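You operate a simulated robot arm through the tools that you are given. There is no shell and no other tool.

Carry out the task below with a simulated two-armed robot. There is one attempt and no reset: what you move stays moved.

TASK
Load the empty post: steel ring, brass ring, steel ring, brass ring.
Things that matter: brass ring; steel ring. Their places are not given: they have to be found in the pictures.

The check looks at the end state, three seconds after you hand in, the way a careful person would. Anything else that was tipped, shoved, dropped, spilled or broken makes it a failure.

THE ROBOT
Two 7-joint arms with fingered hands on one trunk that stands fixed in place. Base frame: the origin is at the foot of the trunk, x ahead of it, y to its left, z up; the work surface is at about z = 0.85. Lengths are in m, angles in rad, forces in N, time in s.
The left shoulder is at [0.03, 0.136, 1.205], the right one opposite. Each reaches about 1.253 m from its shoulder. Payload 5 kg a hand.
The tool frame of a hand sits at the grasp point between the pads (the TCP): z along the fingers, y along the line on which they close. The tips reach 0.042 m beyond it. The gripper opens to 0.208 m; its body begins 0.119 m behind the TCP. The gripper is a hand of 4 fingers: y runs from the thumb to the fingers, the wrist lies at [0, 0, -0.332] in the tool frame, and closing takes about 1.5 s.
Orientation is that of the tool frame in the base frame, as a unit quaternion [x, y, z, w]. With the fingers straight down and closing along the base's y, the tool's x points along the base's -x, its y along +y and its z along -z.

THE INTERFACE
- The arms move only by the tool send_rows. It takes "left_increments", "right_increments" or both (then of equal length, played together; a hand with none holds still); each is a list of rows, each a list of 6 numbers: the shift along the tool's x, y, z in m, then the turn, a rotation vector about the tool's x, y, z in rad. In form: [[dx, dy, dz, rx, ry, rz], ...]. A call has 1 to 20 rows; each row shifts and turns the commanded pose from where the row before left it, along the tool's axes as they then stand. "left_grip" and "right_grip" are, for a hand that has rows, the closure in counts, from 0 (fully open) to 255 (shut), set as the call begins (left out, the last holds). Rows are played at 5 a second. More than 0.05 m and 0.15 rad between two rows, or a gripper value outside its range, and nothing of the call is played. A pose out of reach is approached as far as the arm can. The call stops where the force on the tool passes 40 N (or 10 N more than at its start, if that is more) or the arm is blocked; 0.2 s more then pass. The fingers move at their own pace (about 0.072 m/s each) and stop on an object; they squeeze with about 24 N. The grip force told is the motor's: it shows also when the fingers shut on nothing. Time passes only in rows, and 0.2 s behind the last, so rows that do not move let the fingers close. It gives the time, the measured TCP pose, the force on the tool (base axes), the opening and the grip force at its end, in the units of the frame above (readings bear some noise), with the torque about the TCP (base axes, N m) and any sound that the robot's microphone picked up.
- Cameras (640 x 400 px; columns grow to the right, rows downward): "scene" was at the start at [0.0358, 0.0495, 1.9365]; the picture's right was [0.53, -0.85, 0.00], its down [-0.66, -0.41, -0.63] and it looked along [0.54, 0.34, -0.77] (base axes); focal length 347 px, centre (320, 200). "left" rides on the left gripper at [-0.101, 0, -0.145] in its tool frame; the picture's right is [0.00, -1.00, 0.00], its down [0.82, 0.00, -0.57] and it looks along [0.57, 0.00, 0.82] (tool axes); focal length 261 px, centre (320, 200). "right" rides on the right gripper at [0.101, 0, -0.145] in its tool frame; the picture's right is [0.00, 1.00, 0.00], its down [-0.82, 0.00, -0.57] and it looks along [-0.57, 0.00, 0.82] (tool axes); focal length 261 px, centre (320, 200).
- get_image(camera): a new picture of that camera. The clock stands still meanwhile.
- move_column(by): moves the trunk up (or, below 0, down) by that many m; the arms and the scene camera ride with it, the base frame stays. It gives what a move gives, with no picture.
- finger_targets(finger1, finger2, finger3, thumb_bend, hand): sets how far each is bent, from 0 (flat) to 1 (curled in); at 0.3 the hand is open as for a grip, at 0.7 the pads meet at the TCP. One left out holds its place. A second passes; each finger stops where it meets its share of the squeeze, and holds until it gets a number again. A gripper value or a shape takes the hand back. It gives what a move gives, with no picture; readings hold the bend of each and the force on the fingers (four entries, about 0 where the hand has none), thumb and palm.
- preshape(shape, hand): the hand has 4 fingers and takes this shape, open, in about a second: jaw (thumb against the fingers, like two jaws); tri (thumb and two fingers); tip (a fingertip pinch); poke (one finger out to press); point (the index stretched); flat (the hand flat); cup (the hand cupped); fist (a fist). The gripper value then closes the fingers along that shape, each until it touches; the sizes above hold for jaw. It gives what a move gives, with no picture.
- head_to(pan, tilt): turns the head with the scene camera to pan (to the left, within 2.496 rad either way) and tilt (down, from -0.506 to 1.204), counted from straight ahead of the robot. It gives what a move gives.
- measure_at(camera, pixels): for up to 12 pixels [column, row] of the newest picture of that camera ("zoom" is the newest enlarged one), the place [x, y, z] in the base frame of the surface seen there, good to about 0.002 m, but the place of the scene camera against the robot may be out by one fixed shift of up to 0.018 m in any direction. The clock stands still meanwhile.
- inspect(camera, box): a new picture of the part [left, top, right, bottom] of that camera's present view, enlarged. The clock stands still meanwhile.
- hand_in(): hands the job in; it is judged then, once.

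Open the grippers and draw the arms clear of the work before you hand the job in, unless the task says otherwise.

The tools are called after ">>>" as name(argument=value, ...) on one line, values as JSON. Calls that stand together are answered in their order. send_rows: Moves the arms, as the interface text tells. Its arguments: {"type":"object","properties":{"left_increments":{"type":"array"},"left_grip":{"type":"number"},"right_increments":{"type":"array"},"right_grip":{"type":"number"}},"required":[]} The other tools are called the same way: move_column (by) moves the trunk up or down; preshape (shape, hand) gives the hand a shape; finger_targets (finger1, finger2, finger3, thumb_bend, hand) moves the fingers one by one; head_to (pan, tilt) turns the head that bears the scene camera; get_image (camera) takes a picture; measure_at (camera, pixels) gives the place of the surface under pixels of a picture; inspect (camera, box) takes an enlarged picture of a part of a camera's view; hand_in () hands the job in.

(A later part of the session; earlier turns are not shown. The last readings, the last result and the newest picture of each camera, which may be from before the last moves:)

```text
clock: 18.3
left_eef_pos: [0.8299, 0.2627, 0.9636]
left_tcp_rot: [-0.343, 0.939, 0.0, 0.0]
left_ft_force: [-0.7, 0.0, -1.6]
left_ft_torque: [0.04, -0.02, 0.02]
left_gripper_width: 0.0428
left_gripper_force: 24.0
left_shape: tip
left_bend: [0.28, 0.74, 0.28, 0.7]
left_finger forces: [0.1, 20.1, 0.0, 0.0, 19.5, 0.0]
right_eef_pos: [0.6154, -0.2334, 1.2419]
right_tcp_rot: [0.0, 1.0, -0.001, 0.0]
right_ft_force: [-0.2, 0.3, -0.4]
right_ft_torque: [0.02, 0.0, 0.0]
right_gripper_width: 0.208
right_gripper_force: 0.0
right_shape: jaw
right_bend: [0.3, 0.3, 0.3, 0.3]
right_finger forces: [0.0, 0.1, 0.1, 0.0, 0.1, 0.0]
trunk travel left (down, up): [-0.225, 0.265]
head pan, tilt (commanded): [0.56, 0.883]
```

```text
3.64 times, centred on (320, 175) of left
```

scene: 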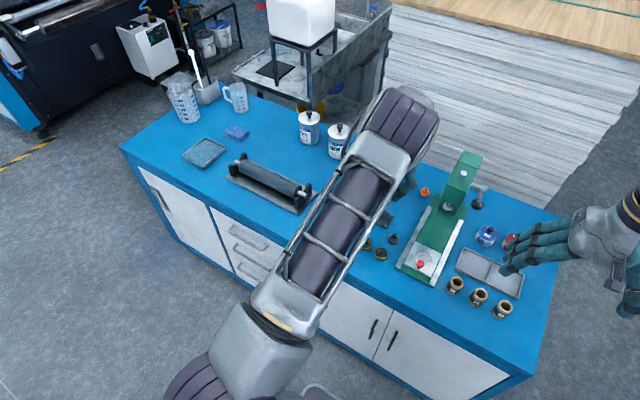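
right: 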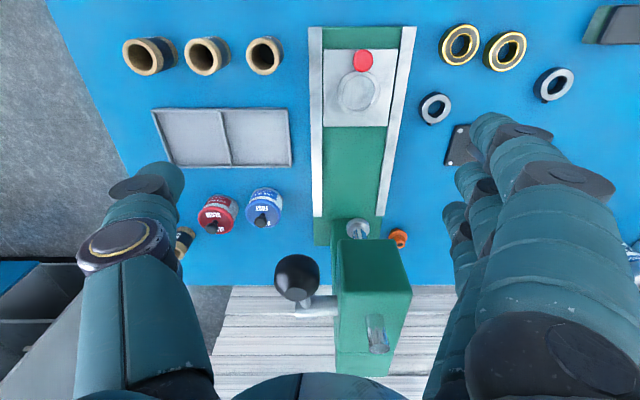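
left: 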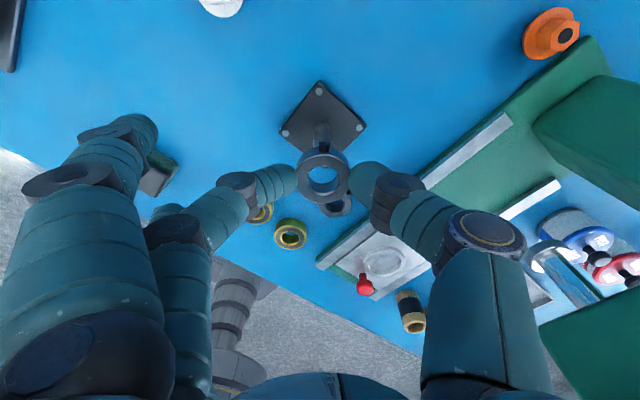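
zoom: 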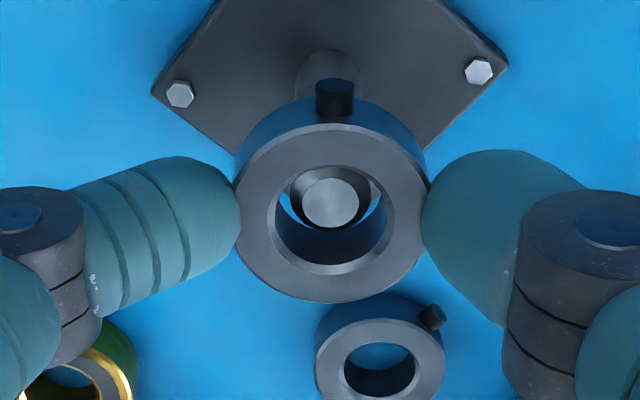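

The post top shows inside the bore at zoom (330,203), nicely centred, with no side force. I lower another 5 cm toward the plate in small steps.

>>> send_rows(left_increments=[[0, 0, 0.01, 0, 0, 0], [0, 0, 0.01, 0, 0, 0], [0, 0, 0.01, 0, 0, 0], [0, 0, 0.01, 0, 0, 0], [0, 0, 0.006, 0, 0, 0], [0, 0, 0.004, 0, 0, 0], [0, 0, 0, 0, 0, 0]])

>>> inspect(camera="left", box=[240, 120, 400, 230])

>>> get_image(camera="left")

```text
clock: 19.9
left_eef_pos: [0.8307, 0.2609, 0.9131]
left_tcp_rot: [-0.343, 0.939, 0.0, 0.0]
left_ft_force: [0.2, -0.5, -0.1]
left_ft_torque: [0.04, -0.03, 0.02]
left_gripper_width: 0.0427
left_gripper_force: 24.0
left_shape: tip
left_bend: [0.28, 0.74, 0.28, 0.7]
left_finger forces: [0.1, 20.1, 0.2, 0.1, 19.5, 0.0]
right_eef_pos: [0.6159, -0.2342, 1.2419]
right_tcp_rot: [0.0, 1.0, 0.0, 0.0]
right_ft_force: [0.0, 0.0, -0.2]
right_ft_torque: [0.06, 0.01, -0.03]
right_gripper_width: 0.2078
right_gripper_force: 0.1
right_shape: jaw
right_bend: [0.3, 0.3, 0.3, 0.3]
right_finger forces: [0.0, 0.0, 0.1, 0.0, 0.0, 0.0]
trunk travel left (down, up): [-0.225, 0.265]
head pan, tilt (commanded): [0.56, 0.883]
```

```text
3.64 times, centred on (320, 175) of left
```

zoom: 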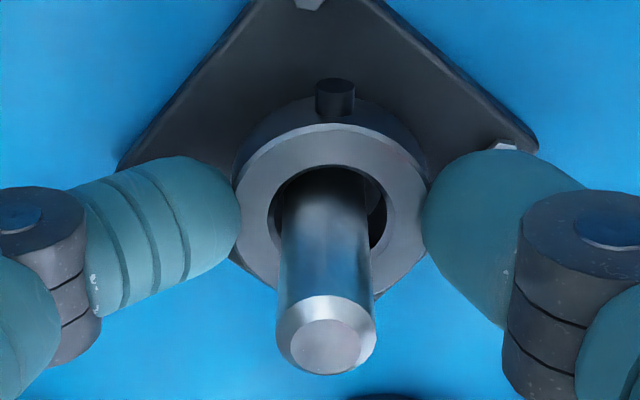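

```text
taken
```

left: 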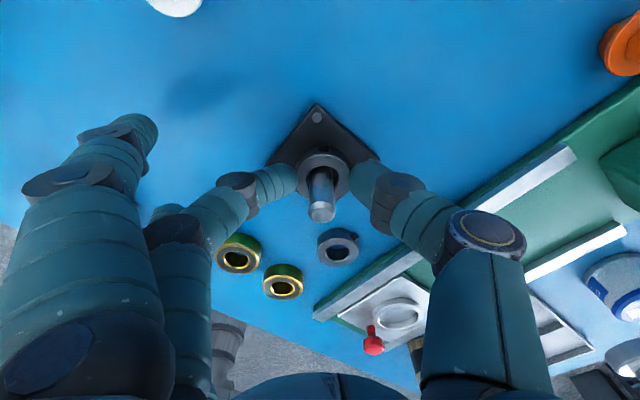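

The ring is threaded on the post, about 7 mm above the plate. I lower 4 mm more, then open the pinch to let it settle.

>>> send_rows(left_increments=[[0, 0, 0.002, 0, 0, 0], [0, 0, 0.002, 0, 0, 0], [0, 0, 0, 0, 0, 0]])

>>> send_rows(left_increments=[[0, 0, 0, 0, 0, 0], [0, 0, 0, 0, 0, 0], [0, 0, 0, 0, 0, 0], [0, 0, 0, 0, 0, 0], [0, 0, 0, 0, 0, 0]], left_grip=150)

>>> inspect(camera="left", box=[220, 110, 420, 240])

```text
clock: 20.7
left_eef_pos: [0.83, 0.2627, 0.9097]
left_tcp_rot: [-0.343, 0.939, 0.0, 0.0]
left_ft_force: [-1.6, 0.0, -1.1]
left_ft_torque: [0.03, -0.02, 0.03]
left_gripper_width: 0.0428
left_gripper_force: 23.7
left_shape: tip
left_bend: [0.28, 0.74, 0.28, 0.7]
left_finger forces: [0.0, 20.2, 0.1, 0.1, 19.5, 0.0]
right_eef_pos: [0.6155, -0.2346, 1.2425]
right_tcp_rot: [-0.001, 1.0, 0.0, 0.0]
right_ft_force: [-0.1, 0.1, -0.5]
right_ft_torque: [0.0, -0.02, 0.01]
right_gripper_width: 0.208
right_gripper_force: 0.1
right_shape: jaw
right_bend: [0.3, 0.3, 0.3, 0.3]
right_finger forces: [0.0, 0.1, 0.0, 0.1, 0.1, 0.1]
trunk travel left (down, up): [-0.225, 0.265]
head pan, tilt (commanded): [0.56, 0.883]
```

```text
clock: 21.9
left_eef_pos: [0.8297, 0.2623, 0.9083]
left_tcp_rot: [-0.343, 0.939, 0.0, 0.0]
left_ft_force: [0.7, -0.7, -0.1]
left_ft_torque: [-0.01, 0.0, -0.02]
left_gripper_width: 0.0846
left_gripper_force: 0.0
left_shape: tip
left_bend: [0.06, 0.73, 0.06, 0.7]
left_finger forces: [0.0, 0.0, 0.1, 0.0, 0.0, 0.0]
right_eef_pos: [0.6149, -0.2351, 1.2422]
right_tcp_rot: [0.001, 1.0, 0.001, 0.0]
right_ft_force: [0.2, -0.3, 0.5]
right_ft_torque: [0.01, -0.02, 0.04]
right_gripper_width: 0.2078
right_gripper_force: 0.0
right_shape: jaw
right_bend: [0.3, 0.3, 0.3, 0.3]
right_finger forces: [0.0, 0.0, 0.1, 0.0, 0.0, 0.1]
trunk travel left (down, up): [-0.225, 0.265]
head pan, tilt (commanded): [0.56, 0.883]
```

```text
3.08 times, centred on (320, 175) of left
```

zoom: 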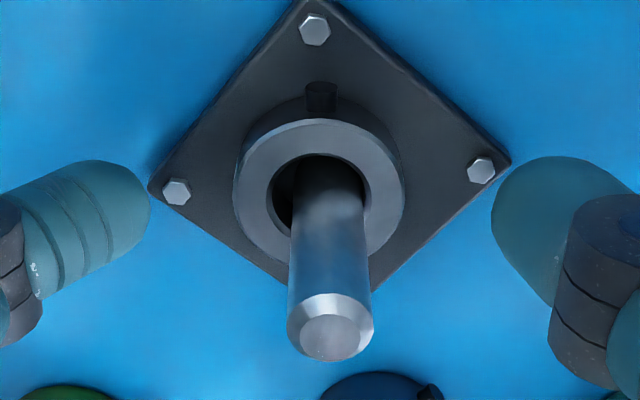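

The ring rests on the plate and the pinch is open (0.085). I raise straight up clear of the post, shift to over brass ring B near (0.691,0.2595), and yaw to about 75° so the spare fingers point away from the block.

>>> send_rows(left_increments=[[0, 0, -0.02, 0, 0, 0], [0, 0, -0.03, 0, 0, 0], [0, 0, -0.04, 0, 0, 0], [0.027, 0.0219, 0, 0, 0, 0], [0.027, 0.0219, 0, 0, 0, 0], [0.027, 0.0219, 0, 0, 0, 0], [0.0269, 0.0219, 0, 0, 0, 0], [0, 0, 0, 0, 0, -0.122], [0, 0, 0, 0, 0, -0.122], [0, 0, 0, 0, 0, -0.122], [0, 0, 0, 0, 0, -0.122], [0, 0, 0, 0, 0, -0.122], [0, 0, 0, 0, 0, 0]])

>>> get_image(camera="left")

>>> get_image(camera="scene")

```text
clock: 24.7
left_eef_pos: [0.691, 0.26, 0.9985]
left_tcp_rot: [-0.609, 0.793, -0.001, 0.0]
left_ft_force: [-0.4, 0.4, 0.9]
left_ft_torque: [0.01, 0.02, -0.03]
left_gripper_width: 0.0852
left_gripper_force: 0.0
left_shape: tip
left_bend: [0.05, 0.73, 0.05, 0.7]
left_finger forces: [0.1, 0.1, 0.0, 0.0, 0.1, 0.1]
right_eef_pos: [0.6159, -0.2337, 1.243]
right_tcp_rot: [0.0, 1.0, -0.001, 0.0]
right_ft_force: [-0.1, -0.5, 0.7]
right_ft_torque: [-0.02, -0.03, 0.02]
right_gripper_width: 0.2079
right_gripper_force: 0.0
right_shape: jaw
right_bend: [0.3, 0.3, 0.3, 0.3]
right_finger forces: [0.0, 0.0, 0.0, 0.0, 0.0, 0.1]
trunk travel left (down, up): [-0.225, 0.265]
head pan, tilt (commanded): [0.56, 0.883]
```

```text
taken
```

left: 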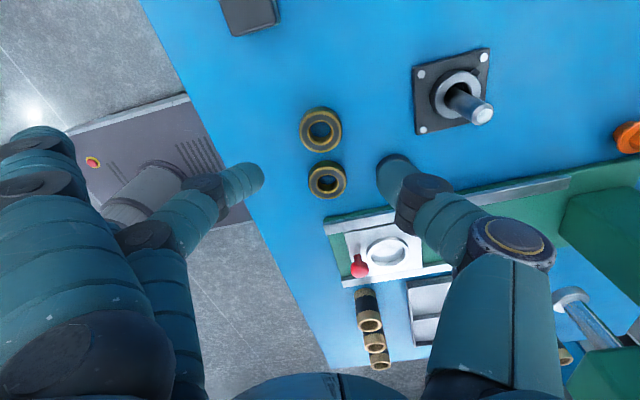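

```text
taken
```

scene: 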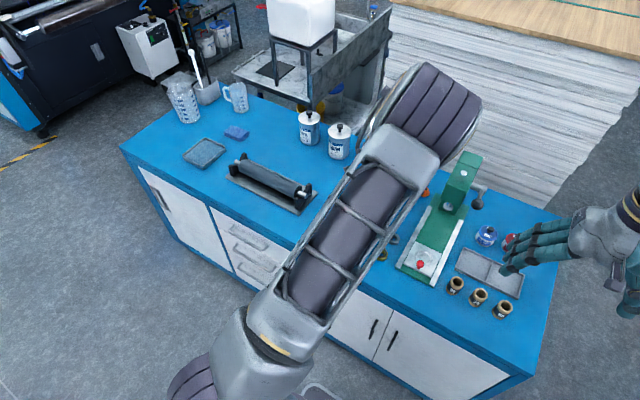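

Brass B is at (320,130) directly under the pinch; S2 hides behind the thumb. I zoom and measure B's edges.

>>> inspect(camera="left", box=[240, 80, 420, 210])

```text
3.08 times, centred on (330, 145) of left
```

zoom: 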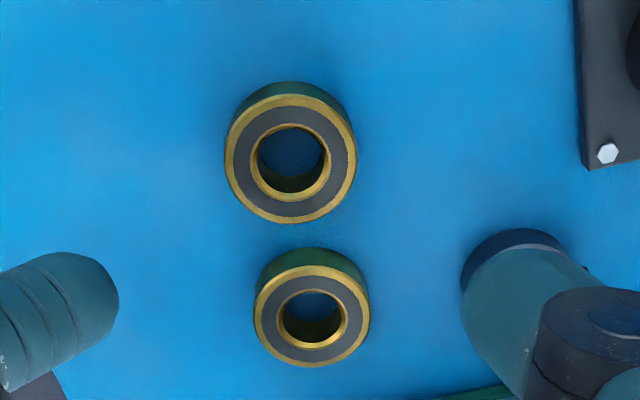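

>>> measure_at(camera="zoom", pixels=[[230, 160], [352, 160], [291, 100], [291, 218], [258, 160], [324, 160], [258, 317], [366, 317], [312, 270], [312, 362], [118, 295], [465, 290]])

```text
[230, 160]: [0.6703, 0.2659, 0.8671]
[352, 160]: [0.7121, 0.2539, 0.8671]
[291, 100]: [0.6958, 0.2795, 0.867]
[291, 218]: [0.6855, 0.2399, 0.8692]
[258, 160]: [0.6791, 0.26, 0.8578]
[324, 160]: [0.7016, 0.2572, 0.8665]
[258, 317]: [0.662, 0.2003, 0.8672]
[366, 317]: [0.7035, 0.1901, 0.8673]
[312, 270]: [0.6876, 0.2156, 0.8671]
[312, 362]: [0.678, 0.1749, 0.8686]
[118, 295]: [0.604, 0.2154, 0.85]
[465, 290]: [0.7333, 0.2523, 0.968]
```

B's centre is (0.691,0.260), right under the TCP, top at 0.867. I narrow the pinch to about 0.065 and descend in steps to TCP ≈ 0.898.

>>> send_rows(left_increments=[[0, 0, 0, 0, 0, 0], [0, 0, 0, 0, 0, 0], [0, 0, 0.03, 0, 0, 0], [0, 0, 0.03, 0, 0, 0], [0, 0, 0.02, 0, 0, 0], [0, 0, 0.015, 0, 0, 0], [0, 0, 0.006, 0, 0, 0], [0, 0, 0, 0, 0, 0]], left_grip=175)

>>> inspect(camera="left", box=[220, 110, 420, 240])

>>> get_image(camera="left")

```text
clock: 26.5
left_eef_pos: [0.6895, 0.2602, 0.8982]
left_tcp_rot: [-0.608, 0.794, 0.0, -0.001]
left_ft_force: [-0.2, 0.7, 0.1]
left_ft_torque: [-0.05, -0.02, -0.02]
left_gripper_width: 0.066
left_gripper_force: 0.0
left_shape: tip
left_bend: [0.05, 0.73, 0.05, 0.7]
left_finger forces: [0.1, 0.0, 0.0, 0.0, 0.1, 0.0]
right_eef_pos: [0.6154, -0.2341, 1.2433]
right_tcp_rot: [0.0, 1.0, 0.001, 0.0]
right_ft_force: [0.9, -0.6, -1.2]
right_ft_torque: [-0.05, -0.01, -0.01]
right_gripper_width: 0.2076
right_gripper_force: 0.0
right_shape: jaw
right_bend: [0.3, 0.3, 0.3, 0.3]
right_finger forces: [0.0, 0.0, 0.0, 0.0, 0.0, 0.0]
trunk travel left (down, up): [-0.225, 0.265]
head pan, tilt (commanded): [0.56, 0.883]
```

```text
3.08 times, centred on (320, 175) of left
```

zoom: 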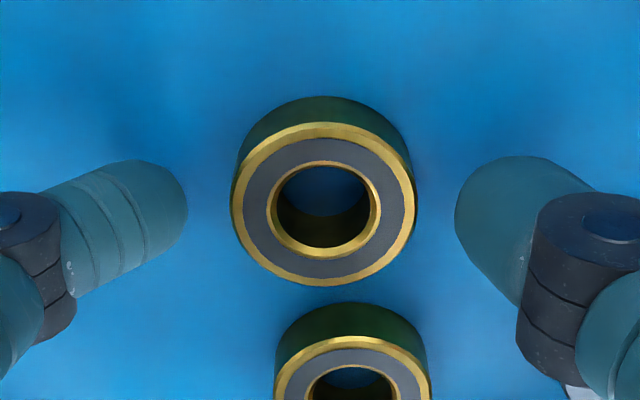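

```text
taken
```

left: 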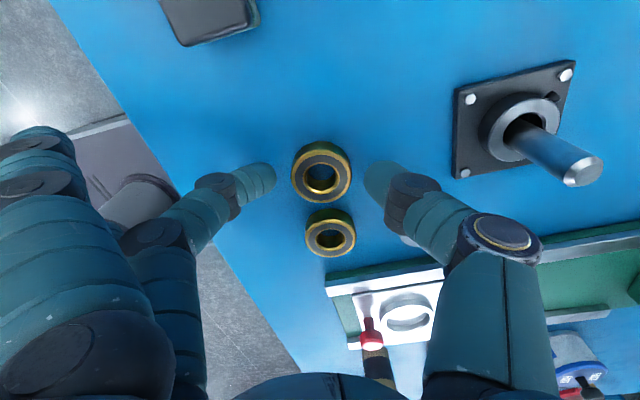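

The pinch straddles B symmetrically (tips at zoom x 188 and 455, ring centre 323). I descend 4 mm more and close.

>>> send_rows(left_increments=[[0, 0, 0.002, 0, 0, 0], [0, 0, 0.002, 0, 0, 0], [0, 0, 0, 0, 0, 0]])

>>> send_rows(left_increments=[[0, 0, 0, 0, 0, 0], [0, 0, 0, 0, 0, 0], [0, 0, 0, 0, 0, 0], [0, 0, 0, 0, 0, 0]], left_grip=255)

>>> inspect(camera="left", box=[220, 110, 420, 240])

```text
clock: 27.3
left_eef_pos: [0.6908, 0.2614, 0.8954]
left_tcp_rot: [-0.609, 0.793, 0.0, 0.0]
left_ft_force: [-0.1, -0.2, 0.3]
left_ft_torque: [0.0, 0.03, -0.02]
left_gripper_width: 0.0658
left_gripper_force: 0.0
left_shape: tip
left_bend: [0.05, 0.73, 0.05, 0.7]
left_finger forces: [0.0, 0.0, 0.0, 0.1, 0.0, 0.0]
right_eef_pos: [0.6151, -0.2337, 1.2422]
right_tcp_rot: [0.0, 1.0, 0.0, 0.001]
right_ft_force: [0.6, 0.1, 1.0]
right_ft_torque: [0.0, 0.02, 0.03]
right_gripper_width: 0.2078
right_gripper_force: 0.1
right_shape: jaw
right_bend: [0.3, 0.3, 0.3, 0.3]
right_finger forces: [0.0, 0.1, 0.0, 0.0, 0.0, 0.0]
trunk travel left (down, up): [-0.225, 0.265]
head pan, tilt (commanded): [0.56, 0.883]
```

```text
clock: 28.3
left_eef_pos: [0.6915, 0.2614, 0.8949]
left_tcp_rot: [-0.609, 0.794, 0.0, 0.0]
left_ft_force: [-0.2, 0.0, -0.5]
left_ft_torque: [-0.01, 0.0, -0.01]
left_gripper_width: 0.0394
left_gripper_force: 23.9
left_shape: tip
left_bend: [0.27, 0.73, 0.27, 0.7]
left_finger forces: [0.0, 20.8, 0.0, 0.0, 20.8, 0.0]
right_eef_pos: [0.6154, -0.2335, 1.2425]
right_tcp_rot: [0.0, 1.0, 0.0, -0.001]
right_ft_force: [0.4, 0.0, -0.1]
right_ft_torque: [0.0, 0.02, -0.01]
right_gripper_width: 0.2079
right_gripper_force: 0.0
right_shape: jaw
right_bend: [0.3, 0.3, 0.3, 0.3]
right_finger forces: [0.0, 0.1, 0.0, 0.0, 0.0, 0.0]
trunk travel left (down, up): [-0.225, 0.265]
head pan, tilt (commanded): [0.56, 0.883]
```

```text
3.08 times, centred on (320, 175) of left
```

zoom: 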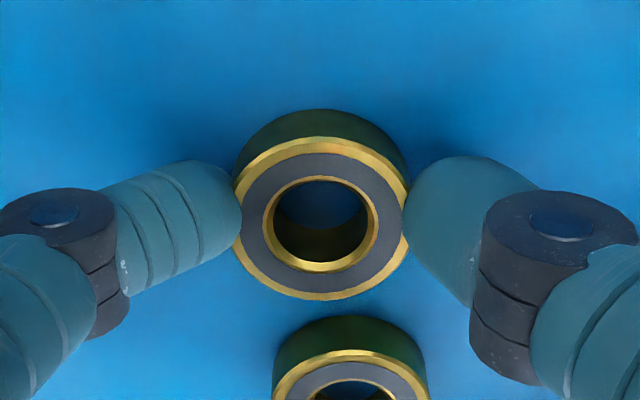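

The width 0.0394 is less than the ring's ~0.045, so the tips are riding on its top edge. I reopen, lower 2 mm, re-check force, and close again.

>>> send_rows(left_increments=[[0, 0, 0, 0, 0, 0], [0, 0, 0, 0, 0, 0], [0, 0, 0, 0, 0, 0], [0, 0, 0.001, 0, 0, 0], [0, 0, 0.001, 0, 0, 0], [0, 0, 0, 0, 0, 0]], left_grip=178)

>>> inspect(camera="left", box=[220, 110, 420, 240])

```text
clock: 29.7
left_eef_pos: [0.6902, 0.2613, 0.8934]
left_tcp_rot: [-0.609, 0.793, 0.0, 0.001]
left_ft_force: [-0.7, 0.7, 20.2]
left_ft_torque: [-0.01, 0.01, -0.04]
left_gripper_width: 0.0645
left_gripper_force: 0.1
left_shape: tip
left_bend: [0.06, 0.74, 0.06, 0.7]
left_finger forces: [0.0, 9.9, 0.0, 0.1, 10.2, 0.0]
right_eef_pos: [0.6142, -0.2348, 1.2443]
right_tcp_rot: [0.0, 1.0, 0.0, 0.001]
right_ft_force: [-0.3, 0.3, 0.2]
right_ft_torque: [0.0, -0.01, -0.01]
right_gripper_width: 0.2082
right_gripper_force: 0.1
right_shape: jaw
right_bend: [0.3, 0.3, 0.3, 0.3]
right_finger forces: [0.0, 0.1, 0.1, 0.0, 0.1, 0.0]
trunk travel left (down, up): [-0.225, 0.265]
head pan, tilt (commanded): [0.56, 0.883]
```

```text
3.08 times, centred on (320, 175) of left
```

zoom: 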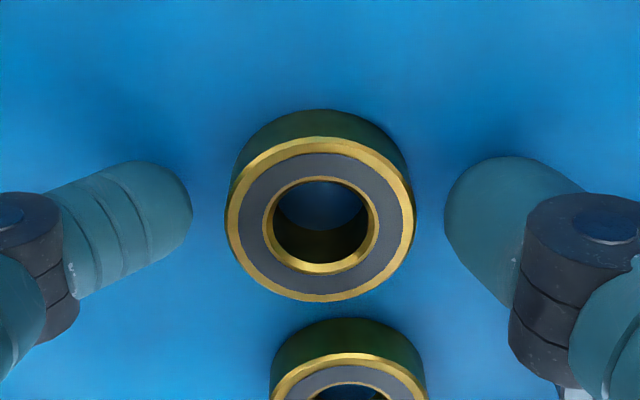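

The tips now rest on the table (10 N each), as low as they can go, around the ring. I close here so the pads slide in low against the wall.

>>> send_rows(left_increments=[[0, 0, 0, 0, 0, 0], [0, 0, 0, 0, 0, 0], [0, 0, 0, 0, 0, 0], [0, 0, 0, 0, 0, 0], [0, 0, 0, 0, 0, 0]], left_grip=255)

>>> inspect(camera="left", box=[220, 110, 420, 240])

```text
clock: 30.9
left_eef_pos: [0.691, 0.2605, 0.8939]
left_tcp_rot: [-0.609, 0.793, -0.001, 0.001]
left_ft_force: [8.8, -2.6, 23.2]
left_ft_torque: [-0.39, -1.32, 0.02]
left_gripper_width: 0.0458
left_gripper_force: 24.0
left_shape: tip
left_bend: [0.28, 0.74, 0.28, 0.7]
left_finger forces: [0.0, 17.4, 0.1, 0.0, 41.3, 0.0]
right_eef_pos: [0.6152, -0.2358, 1.2424]
right_tcp_rot: [0.0, 1.0, 0.0, 0.001]
right_ft_force: [0.3, 1.2, 0.1]
right_ft_torque: [-0.01, -0.01, 0.02]
right_gripper_width: 0.2077
right_gripper_force: 0.0
right_shape: jaw
right_bend: [0.3, 0.3, 0.3, 0.3]
right_finger forces: [0.0, 0.0, 0.0, 0.1, 0.1, 0.0]
trunk travel left (down, up): [-0.225, 0.265]
head pan, tilt (commanded): [0.56, 0.883]
```

```text
3.08 times, centred on (320, 175) of left
```

zoom: 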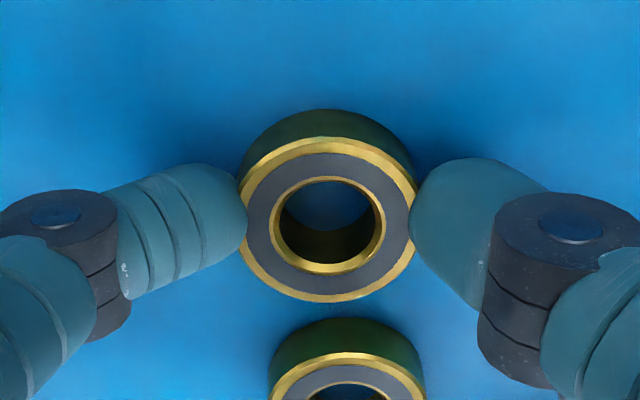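

Now the width 0.0458 matches the ring and the pads sit on the wall. I raise 2 mm to relieve table pressure, then lift 4.5 cm.

>>> send_rows(left_increments=[[0, 0, -0.001, 0, 0, 0], [0, 0, -0.001, 0, 0, 0], [0, 0, 0, 0, 0, 0], [0, 0, -0.005, 0, 0, 0], [0, 0, -0.01, 0, 0, 0], [0, 0, -0.015, 0, 0, 0], [0, 0, -0.015, 0, 0, 0], [0, 0, 0, 0, 0, 0]], left_grip=255)

>>> inspect(camera="left", box=[220, 110, 420, 240])

>>> get_image(camera="left")

```text
clock: 32.7
left_eef_pos: [0.6905, 0.2612, 0.9391]
left_tcp_rot: [-0.609, 0.793, 0.0, 0.0]
left_ft_force: [-0.3, -0.7, -1.3]
left_ft_torque: [0.01, 0.03, 0.02]
left_gripper_width: 0.0433
left_gripper_force: 24.0
left_shape: tip
left_bend: [0.28, 0.74, 0.28, 0.7]
left_finger forces: [0.1, 20.3, 0.0, 0.1, 20.2, 0.0]
right_eef_pos: [0.6151, -0.2344, 1.242]
right_tcp_rot: [0.001, 1.0, 0.0, 0.001]
right_ft_force: [0.6, -0.4, 0.6]
right_ft_torque: [-0.01, 0.03, -0.03]
right_gripper_width: 0.2078
right_gripper_force: 0.0
right_shape: jaw
right_bend: [0.3, 0.3, 0.3, 0.3]
right_finger forces: [0.0, 0.1, 0.1, 0.1, 0.0, 0.1]
trunk travel left (down, up): [-0.225, 0.265]
head pan, tilt (commanded): [0.56, 0.883]
```

```text
3.08 times, centred on (320, 175) of left
```

zoom: 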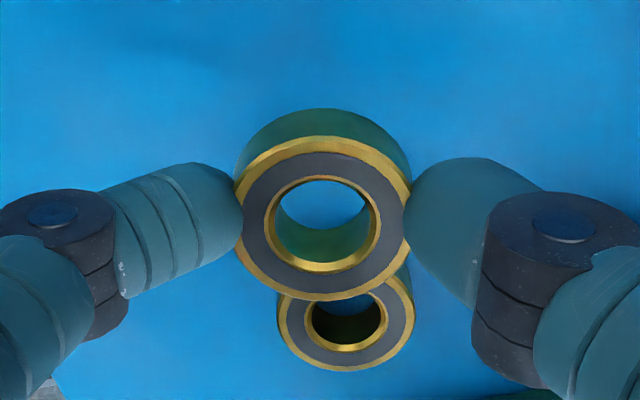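

```text
taken
```

left: 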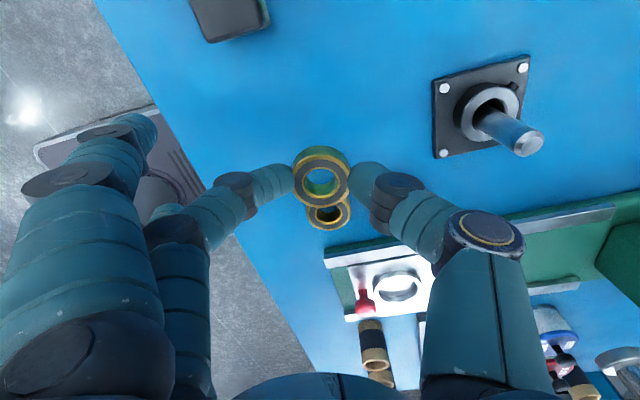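

Brass B is lifted and looks level. I measure its face (zoom) and the post top at (528,142) in the same view.

>>> measure_at(camera="zoom", pixels=[[323, 148], [323, 290], [255, 215], [392, 215], [275, 170], [372, 170], [275, 265], [372, 265], [265, 225], [380, 225]])

>>> measure_at(camera="left", pixels=[[528, 142], [516, 145], [539, 140], [527, 131], [529, 153], [445, 88], [523, 68], [440, 153], [485, 105]])

```text
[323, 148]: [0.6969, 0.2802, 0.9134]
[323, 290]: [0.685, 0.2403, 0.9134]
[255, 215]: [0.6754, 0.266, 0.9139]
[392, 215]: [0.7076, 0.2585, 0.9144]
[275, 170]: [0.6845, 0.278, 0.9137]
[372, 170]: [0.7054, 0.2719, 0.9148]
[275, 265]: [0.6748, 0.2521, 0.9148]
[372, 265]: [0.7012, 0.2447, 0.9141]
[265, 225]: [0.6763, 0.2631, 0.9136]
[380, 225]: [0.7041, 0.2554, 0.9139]
```

```text
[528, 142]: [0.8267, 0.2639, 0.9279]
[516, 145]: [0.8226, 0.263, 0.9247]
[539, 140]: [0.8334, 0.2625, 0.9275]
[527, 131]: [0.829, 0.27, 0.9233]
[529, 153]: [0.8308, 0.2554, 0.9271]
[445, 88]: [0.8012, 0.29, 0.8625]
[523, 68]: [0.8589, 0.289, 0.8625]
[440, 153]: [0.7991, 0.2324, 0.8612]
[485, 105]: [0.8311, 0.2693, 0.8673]
```

B's centre is (0.691,0.2605), top 0.914 (25 mm below the TCP), so it needs a shift of about (+0.1395,+0.0007). I raise 5.5 cm and carry it over the post.

>>> send_rows(left_increments=[[0, 0, -0.025, 0, 0, 0], [0, 0, -0.03, 0, 0, 0], [-0.00918, -0.03365, 0, 0, 0, 0], [-0.00918, -0.03365, 0, 0, 0, 0], [-0.00918, -0.03365, 0, 0, 0, 0], [-0.00918, -0.03365, 0, 0, 0, 0], [0, 0, 0, 0, 0, 0], [0, 0, 0, 0, 0, 0]])

>>> inspect(camera="left", box=[240, 100, 400, 230])

>>> get_image(camera="left")

```text
clock: 34.5
left_eef_pos: [0.831, 0.2629, 0.9942]
left_tcp_rot: [-0.609, 0.793, 0.001, 0.0]
left_ft_force: [1.2, 0.6, -2.1]
left_ft_torque: [0.01, 0.07, -0.02]
left_gripper_width: 0.0432
left_gripper_force: 24.0
left_shape: tip
left_bend: [0.28, 0.74, 0.28, 0.7]
left_finger forces: [0.0, 20.2, 0.0, 0.0, 20.2, 0.1]
right_eef_pos: [0.6166, -0.2343, 1.2415]
right_tcp_rot: [0.0, 1.0, 0.0, 0.0]
right_ft_force: [0.6, 1.0, -0.6]
right_ft_torque: [-0.04, 0.06, -0.01]
right_gripper_width: 0.2075
right_gripper_force: 0.0
right_shape: jaw
right_bend: [0.3, 0.3, 0.3, 0.3]
right_finger forces: [0.1, 0.0, 0.0, 0.0, 0.0, 0.1]
trunk travel left (down, up): [-0.225, 0.265]
head pan, tilt (commanded): [0.56, 0.883]
```

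```text
3.08 times, centred on (320, 165) of left
```

zoom: 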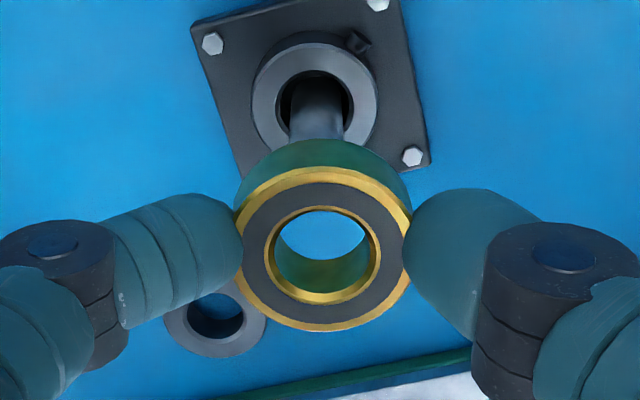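

```text
taken
```

left: 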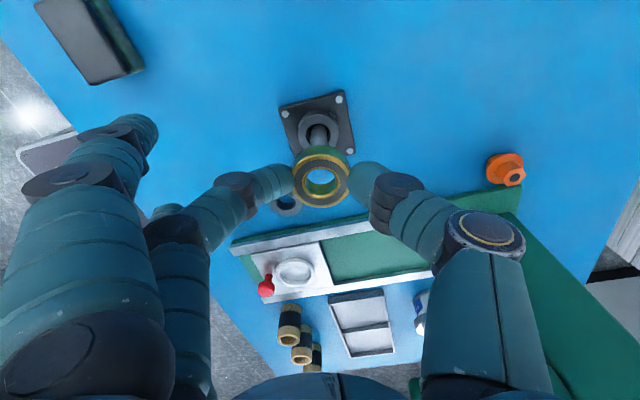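

The brass ring hovers over the post. I measure the ring face and the plate bolts (zoom (213,43), (377,3), (412,156)) to verify alignment.

>>> measure_at(camera="zoom", pixels=[[323, 178], [323, 320], [255, 245], [392, 245], [275, 200], [372, 295], [372, 200], [275, 295], [213, 43], [412, 156], [377, 3], [316, 110]])

>>> measure_at(camera="left", pixels=[[288, 113], [339, 100], [350, 149], [300, 130], [337, 130], [320, 120], [285, 203], [276, 205], [295, 202], [245, 238], [240, 250], [505, 170]])

```text
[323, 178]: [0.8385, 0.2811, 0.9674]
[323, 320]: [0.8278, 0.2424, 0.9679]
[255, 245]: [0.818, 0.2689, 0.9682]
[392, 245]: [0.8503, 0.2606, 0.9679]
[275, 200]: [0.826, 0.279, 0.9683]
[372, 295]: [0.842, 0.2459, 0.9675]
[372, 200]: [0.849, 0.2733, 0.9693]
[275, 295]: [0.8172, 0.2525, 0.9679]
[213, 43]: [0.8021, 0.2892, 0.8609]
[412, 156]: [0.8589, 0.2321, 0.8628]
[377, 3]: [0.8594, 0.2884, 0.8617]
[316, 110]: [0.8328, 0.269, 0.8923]
```

```text
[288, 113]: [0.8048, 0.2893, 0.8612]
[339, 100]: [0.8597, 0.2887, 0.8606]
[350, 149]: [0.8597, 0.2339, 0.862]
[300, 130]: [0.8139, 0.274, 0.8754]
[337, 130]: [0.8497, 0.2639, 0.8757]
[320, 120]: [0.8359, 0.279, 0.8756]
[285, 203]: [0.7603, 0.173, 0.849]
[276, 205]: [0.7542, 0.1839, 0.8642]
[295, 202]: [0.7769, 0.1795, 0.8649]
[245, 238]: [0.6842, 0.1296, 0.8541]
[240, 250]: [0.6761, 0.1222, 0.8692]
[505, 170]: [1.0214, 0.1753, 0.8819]
```

Ring centre ≈ (0.8332,0.2618) versus post ≈ (0.831,0.2608). I correct by about 2 mm and lower 3.3 cm to start threading.

>>> send_rows(left_increments=[[0.0015, 0.0017, 0, 0, 0, 0], [0, 0, 0.01, 0, 0, 0], [0, 0, 0.01, 0, 0, 0], [0, 0, 0.005, 0, 0, 0], [0, 0, 0.004, 0, 0, 0], [0, 0, 0.004, 0, 0, 0], [0, 0, 0, 0, 0, 0]])

>>> inspect(camera="left", box=[240, 110, 400, 240])

```text
clock: 36.1
left_eef_pos: [0.829, 0.2606, 0.9608]
left_tcp_rot: [-0.609, 0.793, 0.0, 0.0]
left_ft_force: [0.0, 0.1, -1.9]
left_ft_torque: [-0.02, -0.01, 0.0]
left_gripper_width: 0.0436
left_gripper_force: 23.8
left_shape: tip
left_bend: [0.28, 0.74, 0.28, 0.7]
left_finger forces: [0.1, 20.1, 0.0, 0.0, 20.2, 0.0]
right_eef_pos: [0.614, -0.2345, 1.2436]
right_tcp_rot: [0.0, 1.0, 0.0, 0.0]
right_ft_force: [-0.2, -1.0, 0.6]
right_ft_torque: [0.0, 0.01, 0.04]
right_gripper_width: 0.2078
right_gripper_force: 0.2
right_shape: jaw
right_bend: [0.3, 0.3, 0.3, 0.3]
right_finger forces: [0.0, 0.1, 0.0, 0.0, 0.0, 0.0]
trunk travel left (down, up): [-0.225, 0.265]
head pan, tilt (commanded): [0.56, 0.883]
```

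```text
3.08 times, centred on (320, 175) of left
```

zoom: 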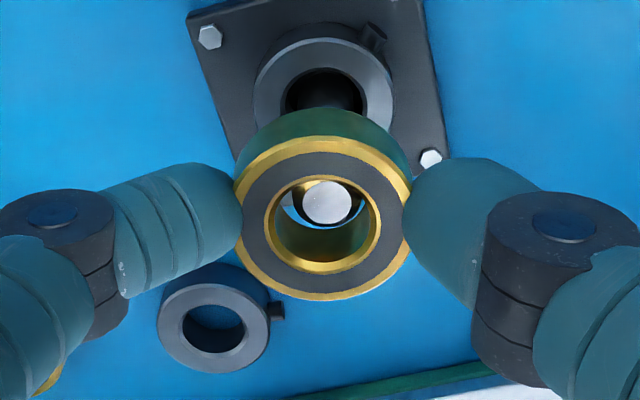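

The post top shows inside the bore at zoom (326,203). I check its measured position against the ring face before lowering on.

>>> measure_at(camera="zoom", pixels=[[326, 203], [309, 203], [344, 203], [326, 188], [326, 218], [323, 147], [323, 290], [250, 222], [396, 222], [280, 170], [365, 270]])

```text
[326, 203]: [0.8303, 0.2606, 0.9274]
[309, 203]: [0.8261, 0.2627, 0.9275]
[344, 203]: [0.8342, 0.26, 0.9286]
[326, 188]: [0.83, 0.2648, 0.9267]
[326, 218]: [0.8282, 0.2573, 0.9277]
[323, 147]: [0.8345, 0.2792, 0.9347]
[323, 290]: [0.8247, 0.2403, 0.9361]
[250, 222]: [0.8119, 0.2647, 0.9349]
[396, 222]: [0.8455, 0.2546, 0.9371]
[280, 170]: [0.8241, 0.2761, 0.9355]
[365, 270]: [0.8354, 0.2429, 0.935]
```

Ring centre (0.8294,0.2597) vs post (0.8302,0.2610): well within the ~3 mm clearance. I nudge 1 mm and lower 3.8 cm, ending about 3 mm above the steel ring.

>>> send_rows(left_increments=[[-0.001, 0, 0.005, 0, 0, 0], [0, 0, 0.01, 0, 0, 0], [0, 0, 0.01, 0, 0, 0], [0, 0, 0.008, 0, 0, 0], [0, 0, 0.005, 0, 0, 0], [0, 0, 0, 0, 0, 0]])

>>> inspect(camera="left", box=[220, 110, 420, 250])

```text
clock: 37.5
left_eef_pos: [0.8303, 0.2611, 0.9214]
left_tcp_rot: [-0.608, 0.794, 0.0, -0.001]
left_ft_force: [-0.9, 0.4, -0.9]
left_ft_torque: [0.03, -0.02, -0.02]
left_gripper_width: 0.043
left_gripper_force: 23.9
left_shape: tip
left_bend: [0.28, 0.74, 0.28, 0.7]
left_finger forces: [0.1, 20.1, 0.0, 0.0, 20.0, 0.1]
right_eef_pos: [0.6153, -0.2337, 1.242]
right_tcp_rot: [0.0, 1.0, 0.0, -0.001]
right_ft_force: [-0.1, 0.7, 0.9]
right_ft_torque: [0.02, -0.01, 0.0]
right_gripper_width: 0.2079
right_gripper_force: 0.0
right_shape: jaw
right_bend: [0.3, 0.3, 0.3, 0.3]
right_finger forces: [0.1, 0.0, 0.0, 0.0, 0.1, 0.0]
trunk travel left (down, up): [-0.225, 0.265]
head pan, tilt (commanded): [0.56, 0.883]
```

```text
2.86 times, centred on (320, 180) of left
```

zoom: 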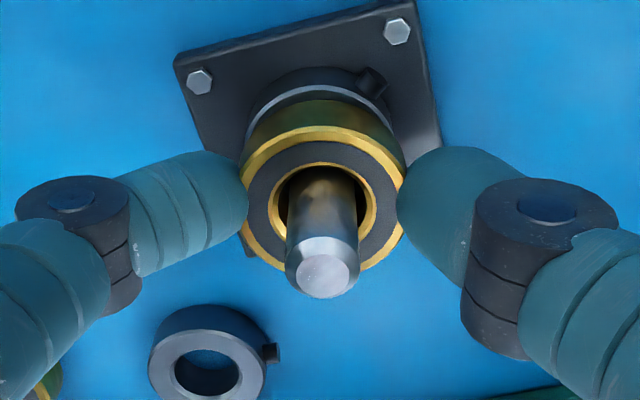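

The brass ring is threaded and sits just above the steel ring. I open the pinch to release it, then check.

>>> send_rows(left_increments=[[0, 0, 0, 0, 0, 0], [0, 0, 0, 0, 0, 0], [0, 0, 0, 0, 0, 0], [0, 0, 0, 0, 0, 0], [0, 0, 0, 0, 0, 0]], left_grip=150)

>>> inspect(camera="left", box=[220, 110, 420, 250])

```text
clock: 38.7
left_eef_pos: [0.8299, 0.2611, 0.9219]
left_tcp_rot: [-0.609, 0.793, 0.0, -0.001]
left_ft_force: [0.3, 0.3, 0.4]
left_ft_torque: [0.02, -0.04, -0.02]
left_gripper_width: 0.0849
left_gripper_force: 0.1
left_shape: tip
left_bend: [0.06, 0.73, 0.06, 0.7]
left_finger forces: [0.0, 0.1, 0.0, 0.1, 0.0, 0.0]
right_eef_pos: [0.6153, -0.2345, 1.2421]
right_tcp_rot: [-0.001, 1.0, 0.001, 0.0]
right_ft_force: [-0.3, -0.4, 0.0]
right_ft_torque: [0.02, 0.0, -0.02]
right_gripper_width: 0.2075
right_gripper_force: 0.1
right_shape: jaw
right_bend: [0.3, 0.3, 0.3, 0.3]
right_finger forces: [0.0, 0.0, 0.0, 0.1, 0.0, 0.0]
trunk travel left (down, up): [-0.225, 0.265]
head pan, tilt (commanded): [0.56, 0.883]
```

```text
2.86 times, centred on (320, 180) of left
```

zoom: 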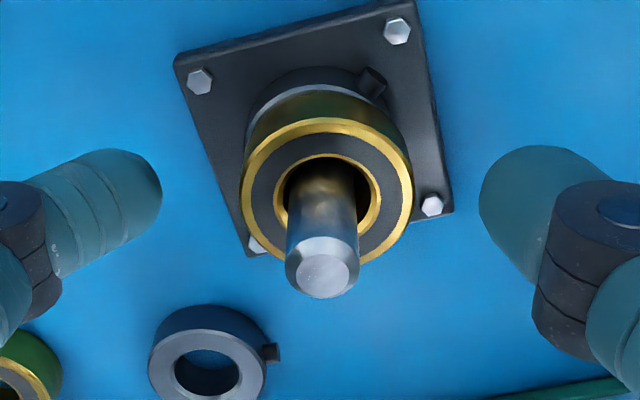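

Brass B rests on the first steel ring. I raise clear, move over steel ring S2 near (0.767,0.183), and turn back to yaw ≈40° so the thumb misses its screw (pointing about +x) and the press rail.

>>> send_rows(left_increments=[[0, 0, -0.02, 0, 0, 0], [0, 0, -0.03, 0, 0, 0], [0, 0, -0.028, 0, 0, 0], [0.0305, 0.0136, 0, 0, 0, 0], [0.0305, 0.0136, 0, 0, 0, 0], [0.0306, 0.0136, 0, 0, 0, 0], [0, 0, 0, 0, 0, 0.122], [0, 0, 0, 0, 0, 0.122], [0, 0, 0, 0, 0, 0.122], [0, 0, 0, 0, 0, 0.122], [0, 0, 0, 0, 0, 0.122], [0, 0, 0, 0, 0, 0], [0, 0, 0, 0, 0, 0]])

>>> get_image(camera="left")

>>> inspect(camera="left", box=[230, 80, 430, 220])

```text
clock: 41.5
left_eef_pos: [0.7648, 0.183, 0.9999]
left_tcp_rot: [-0.343, 0.939, 0.0, 0.0]
left_ft_force: [-0.2, 1.6, 0.1]
left_ft_torque: [-0.01, 0.0, -0.02]
left_gripper_width: 0.0851
left_gripper_force: 0.1
left_shape: tip
left_bend: [0.05, 0.73, 0.05, 0.7]
left_finger forces: [0.0, 0.1, 0.1, 0.1, 0.0, 0.1]
right_eef_pos: [0.6165, -0.235, 1.2419]
right_tcp_rot: [0.0, 1.0, 0.001, 0.0]
right_ft_force: [0.3, -0.6, -1.2]
right_ft_torque: [0.01, 0.01, 0.03]
right_gripper_width: 0.2081
right_gripper_force: 0.0
right_shape: jaw
right_bend: [0.3, 0.3, 0.3, 0.3]
right_finger forces: [0.0, 0.0, 0.0, 0.0, 0.0, 0.0]
trunk travel left (down, up): [-0.225, 0.265]
head pan, tilt (commanded): [0.56, 0.883]
```

```text
taken
```

left: 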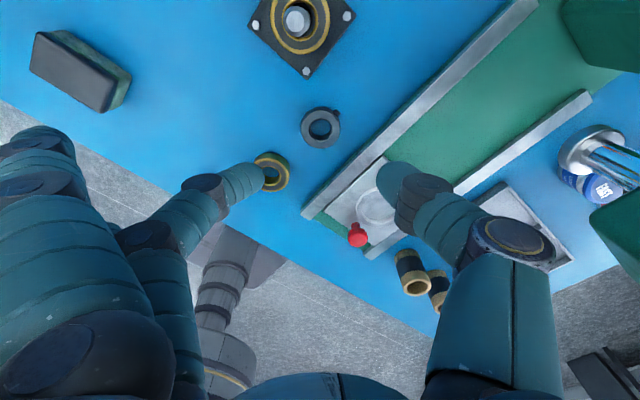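

```text
2.86 times, centred on (330, 150) of left
```

zoom: 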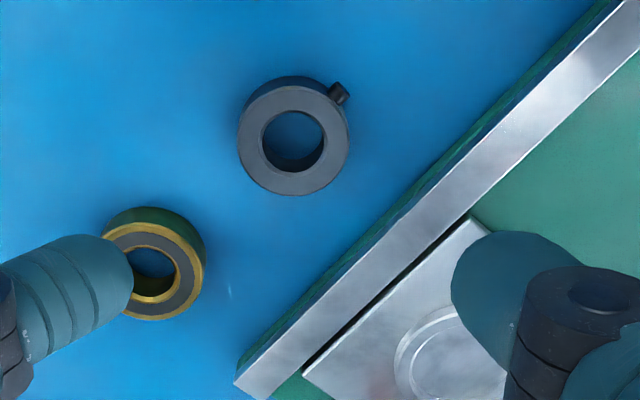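

S2 is at zoom (293,140), its screw at 45° from the closing line. I measure its edges and the rail edge.

>>> measure_at(camera="zoom", pixels=[[243, 140], [344, 140], [293, 92], [293, 190], [258, 105], [328, 175], [350, 240], [375, 245], [340, 262], [152, 228], [200, 270], [150, 318]])

```text
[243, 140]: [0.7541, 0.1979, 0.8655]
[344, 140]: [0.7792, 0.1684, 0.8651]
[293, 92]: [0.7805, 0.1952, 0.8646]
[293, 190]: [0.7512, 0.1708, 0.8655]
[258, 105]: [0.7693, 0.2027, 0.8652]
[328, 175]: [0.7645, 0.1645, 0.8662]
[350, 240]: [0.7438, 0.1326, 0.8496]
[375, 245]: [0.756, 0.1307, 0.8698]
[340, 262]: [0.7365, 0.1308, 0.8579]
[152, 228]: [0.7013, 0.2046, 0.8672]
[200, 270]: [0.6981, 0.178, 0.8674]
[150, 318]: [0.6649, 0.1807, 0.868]
```

S2's centre is (0.7665,0.1832) and the rail's top edge is at y≈0.131, z≈0.870, so the thumb has only a few mm margin. I narrow the pinch to 0.056 first and descend to TCP ≈ 0.907 to look.

>>> send_rows(left_increments=[[0, 0, 0, 0, 0, 0], [0, 0, 0, 0, 0, 0], [0, 0, 0, 0, 0, 0], [0, 0, 0.03, 0, 0, 0], [0, 0, 0.03, 0, 0, 0], [0, 0, 0.02, 0, 0, 0], [0, 0, 0.013, 0, 0, 0], [0, 0, 0, 0, 0, 0]], left_grip=186)

>>> inspect(camera="left", box=[220, 100, 430, 250])

>>> get_image(camera="left")

```text
clock: 43.3
left_eef_pos: [0.7671, 0.1808, 0.9092]
left_tcp_rot: [-0.343, 0.939, 0.0, 0.0]
left_ft_force: [-0.3, 0.1, 0.2]
left_ft_torque: [-0.01, 0.0, 0.01]
left_gripper_width: 0.0569
left_gripper_force: 0.0
left_shape: tip
left_bend: [0.05, 0.73, 0.05, 0.7]
left_finger forces: [0.0, 0.0, 0.1, 0.1, 0.0, 0.1]
right_eef_pos: [0.615, -0.2343, 1.2429]
right_tcp_rot: [0.0, 1.0, 0.0, 0.0]
right_ft_force: [-0.5, -0.6, -0.2]
right_ft_torque: [0.01, -0.06, -0.02]
right_gripper_width: 0.2081
right_gripper_force: 0.1
right_shape: jaw
right_bend: [0.3, 0.3, 0.3, 0.3]
right_finger forces: [0.0, 0.0, 0.0, 0.0, 0.2, 0.0]
trunk travel left (down, up): [-0.225, 0.265]
head pan, tilt (commanded): [0.56, 0.883]
```

```text
2.67 times, centred on (325, 175) of left
```

zoom: 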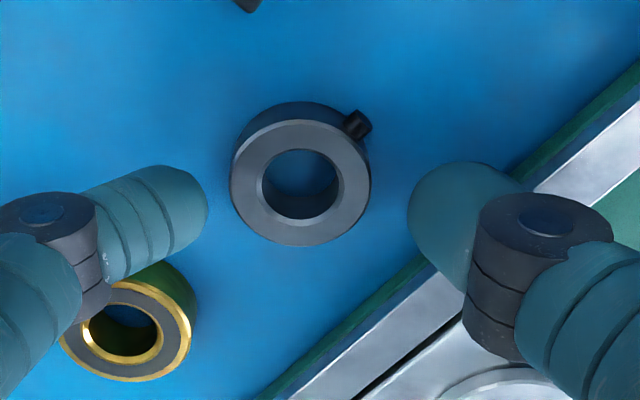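

```text
taken
```

left: 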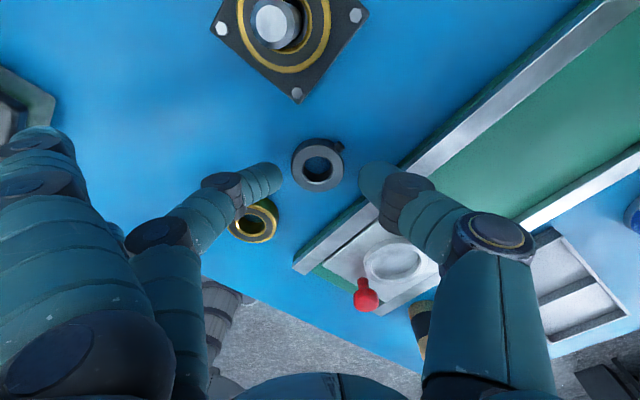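

The thumb's lower segments pass over the rail in this view. I measure thumb undersurface points and ring edges to get the clearance for the last 15 mm.

>>> measure_at(camera="zoom", pixels=[[415, 225], [435, 262], [455, 285], [468, 320], [500, 350], [470, 170], [520, 185], [240, 180], [362, 180], [300, 130], [300, 243], [200, 215]])

```text
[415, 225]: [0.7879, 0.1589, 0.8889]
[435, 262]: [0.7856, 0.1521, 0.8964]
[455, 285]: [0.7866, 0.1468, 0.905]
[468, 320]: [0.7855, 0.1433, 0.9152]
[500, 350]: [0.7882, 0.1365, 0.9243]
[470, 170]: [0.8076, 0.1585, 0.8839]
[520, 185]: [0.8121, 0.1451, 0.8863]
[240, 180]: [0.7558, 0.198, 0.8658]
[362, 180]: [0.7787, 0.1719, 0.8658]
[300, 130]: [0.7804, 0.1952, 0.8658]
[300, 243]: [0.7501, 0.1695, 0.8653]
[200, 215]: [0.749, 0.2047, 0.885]
```

The thumb should clear the rail by about 5 mm at full depth. I descend 12 mm in small steps, then feel for the table.

>>> send_rows(left_increments=[[0, 0, 0.004, 0, 0, 0], [0, 0, 0.004, 0, 0, 0], [0, 0, 0.002, 0, 0, 0], [0, 0, 0.002, 0, 0, 0], [0, 0, 0, 0, 0, 0]])

>>> inspect(camera="left", box=[220, 100, 430, 250])

```text
clock: 44.5
left_eef_pos: [0.7662, 0.1822, 0.8955]
left_tcp_rot: [-0.343, 0.939, 0.0, 0.0]
left_ft_force: [-0.5, -0.1, -0.5]
left_ft_torque: [0.01, 0.01, 0.03]
left_gripper_width: 0.057
left_gripper_force: 0.0
left_shape: tip
left_bend: [0.05, 0.73, 0.05, 0.7]
left_finger forces: [0.1, 0.0, 0.1, 0.1, 0.0, 0.0]
right_eef_pos: [0.615, -0.2356, 1.2426]
right_tcp_rot: [0.0, 1.0, 0.0, 0.0]
right_ft_force: [0.4, 0.7, -0.3]
right_ft_torque: [-0.03, -0.02, 0.0]
right_gripper_width: 0.208
right_gripper_force: 0.0
right_shape: jaw
right_bend: [0.3, 0.3, 0.3, 0.3]
right_finger forces: [0.1, 0.1, 0.0, 0.0, 0.1, 0.1]
trunk travel left (down, up): [-0.225, 0.265]
head pan, tilt (commanded): [0.56, 0.883]
```

```text
2.67 times, centred on (325, 175) of left
```

zoom: 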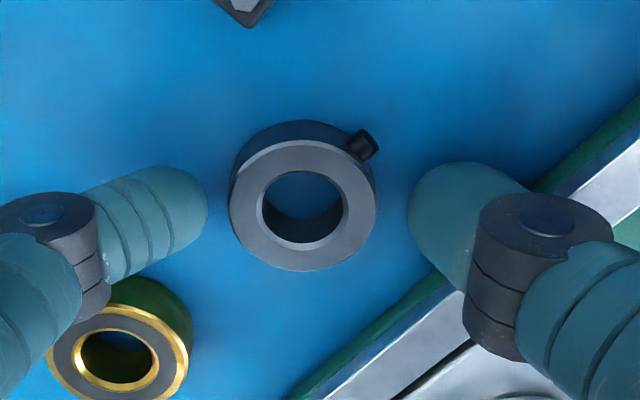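

No contact yet (force ~0). I step down 1 mm at a time toward table contact.

>>> send_rows(left_increments=[[0, 0, 0.001, 0, 0, 0], [0, 0, 0.001, 0, 0, 0], [0, 0, 0, 0, 0, 0]])

```text
clock: 45.3
left_eef_pos: [0.7669, 0.1835, 0.8937]
left_tcp_rot: [-0.343, 0.939, -0.001, 0.0]
left_ft_force: [1.6, -0.8, 4.6]
left_ft_torque: [-0.08, -0.1, 0.01]
left_gripper_width: 0.057
left_gripper_force: 0.1
left_shape: tip
left_bend: [0.05, 0.73, 0.05, 0.7]
left_finger forces: [0.0, 1.4, 0.0, 0.1, 3.0, 0.1]
right_eef_pos: [0.6148, -0.2339, 1.2432]
right_tcp_rot: [0.0, 1.0, -0.001, 0.001]
right_ft_force: [-0.1, -0.3, 0.9]
right_ft_torque: [-0.04, 0.02, -0.05]
right_gripper_width: 0.2079
right_gripper_force: 0.0
right_shape: jaw
right_bend: [0.3, 0.3, 0.3, 0.3]
right_finger forces: [0.0, 0.0, 0.0, 0.1, 0.0, 0.0]
trunk travel left (down, up): [-0.225, 0.265]
head pan, tilt (commanded): [0.56, 0.883]
```

The tips just touch the table (4.6 N). I press 1 mm further and close on S2 as with the earlier rings.

>>> send_rows(left_increments=[[0, 0, 0.001, 0, 0, 0], [0, 0, 0, 0, 0, 0], [0, 0, 0, 0, 0, 0], [0, 0, 0, 0, 0, 0], [0, 0, 0, 0, 0, 0]], left_grip=255)

>>> inspect(camera="left", box=[220, 100, 430, 250])

```text
clock: 46.5
left_eef_pos: [0.7661, 0.1825, 0.8935]
left_tcp_rot: [-0.342, 0.94, 0.0, 0.001]
left_ft_force: [3.2, -2.2, 9.1]
left_ft_torque: [-0.34, -0.38, 0.02]
left_gripper_width: 0.0426
left_gripper_force: 23.7
left_shape: tip
left_bend: [0.28, 0.74, 0.28, 0.71]
left_finger forces: [0.0, 19.8, 0.1, 0.1, 29.1, 0.1]
right_eef_pos: [0.6154, -0.2348, 1.2435]
right_tcp_rot: [0.0, 1.0, 0.0, 0.0]
right_ft_force: [0.6, 0.1, -0.7]
right_ft_torque: [-0.02, 0.03, -0.02]
right_gripper_width: 0.2082
right_gripper_force: 0.0
right_shape: jaw
right_bend: [0.3, 0.3, 0.3, 0.3]
right_finger forces: [0.0, 0.0, 0.0, 0.1, 0.0, 0.0]
trunk travel left (down, up): [-0.225, 0.265]
head pan, tilt (commanded): [0.56, 0.883]
```

```text
2.67 times, centred on (325, 175) of left
```

zoom: 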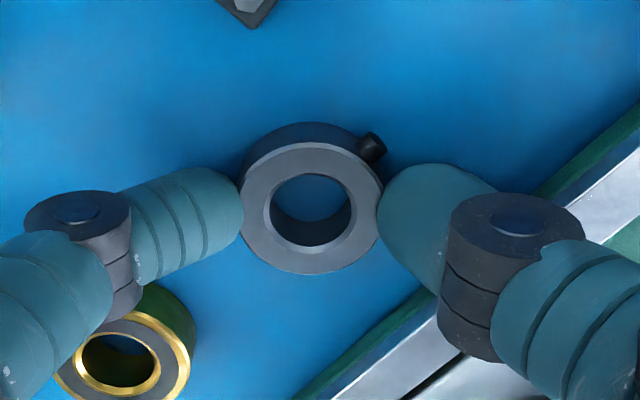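

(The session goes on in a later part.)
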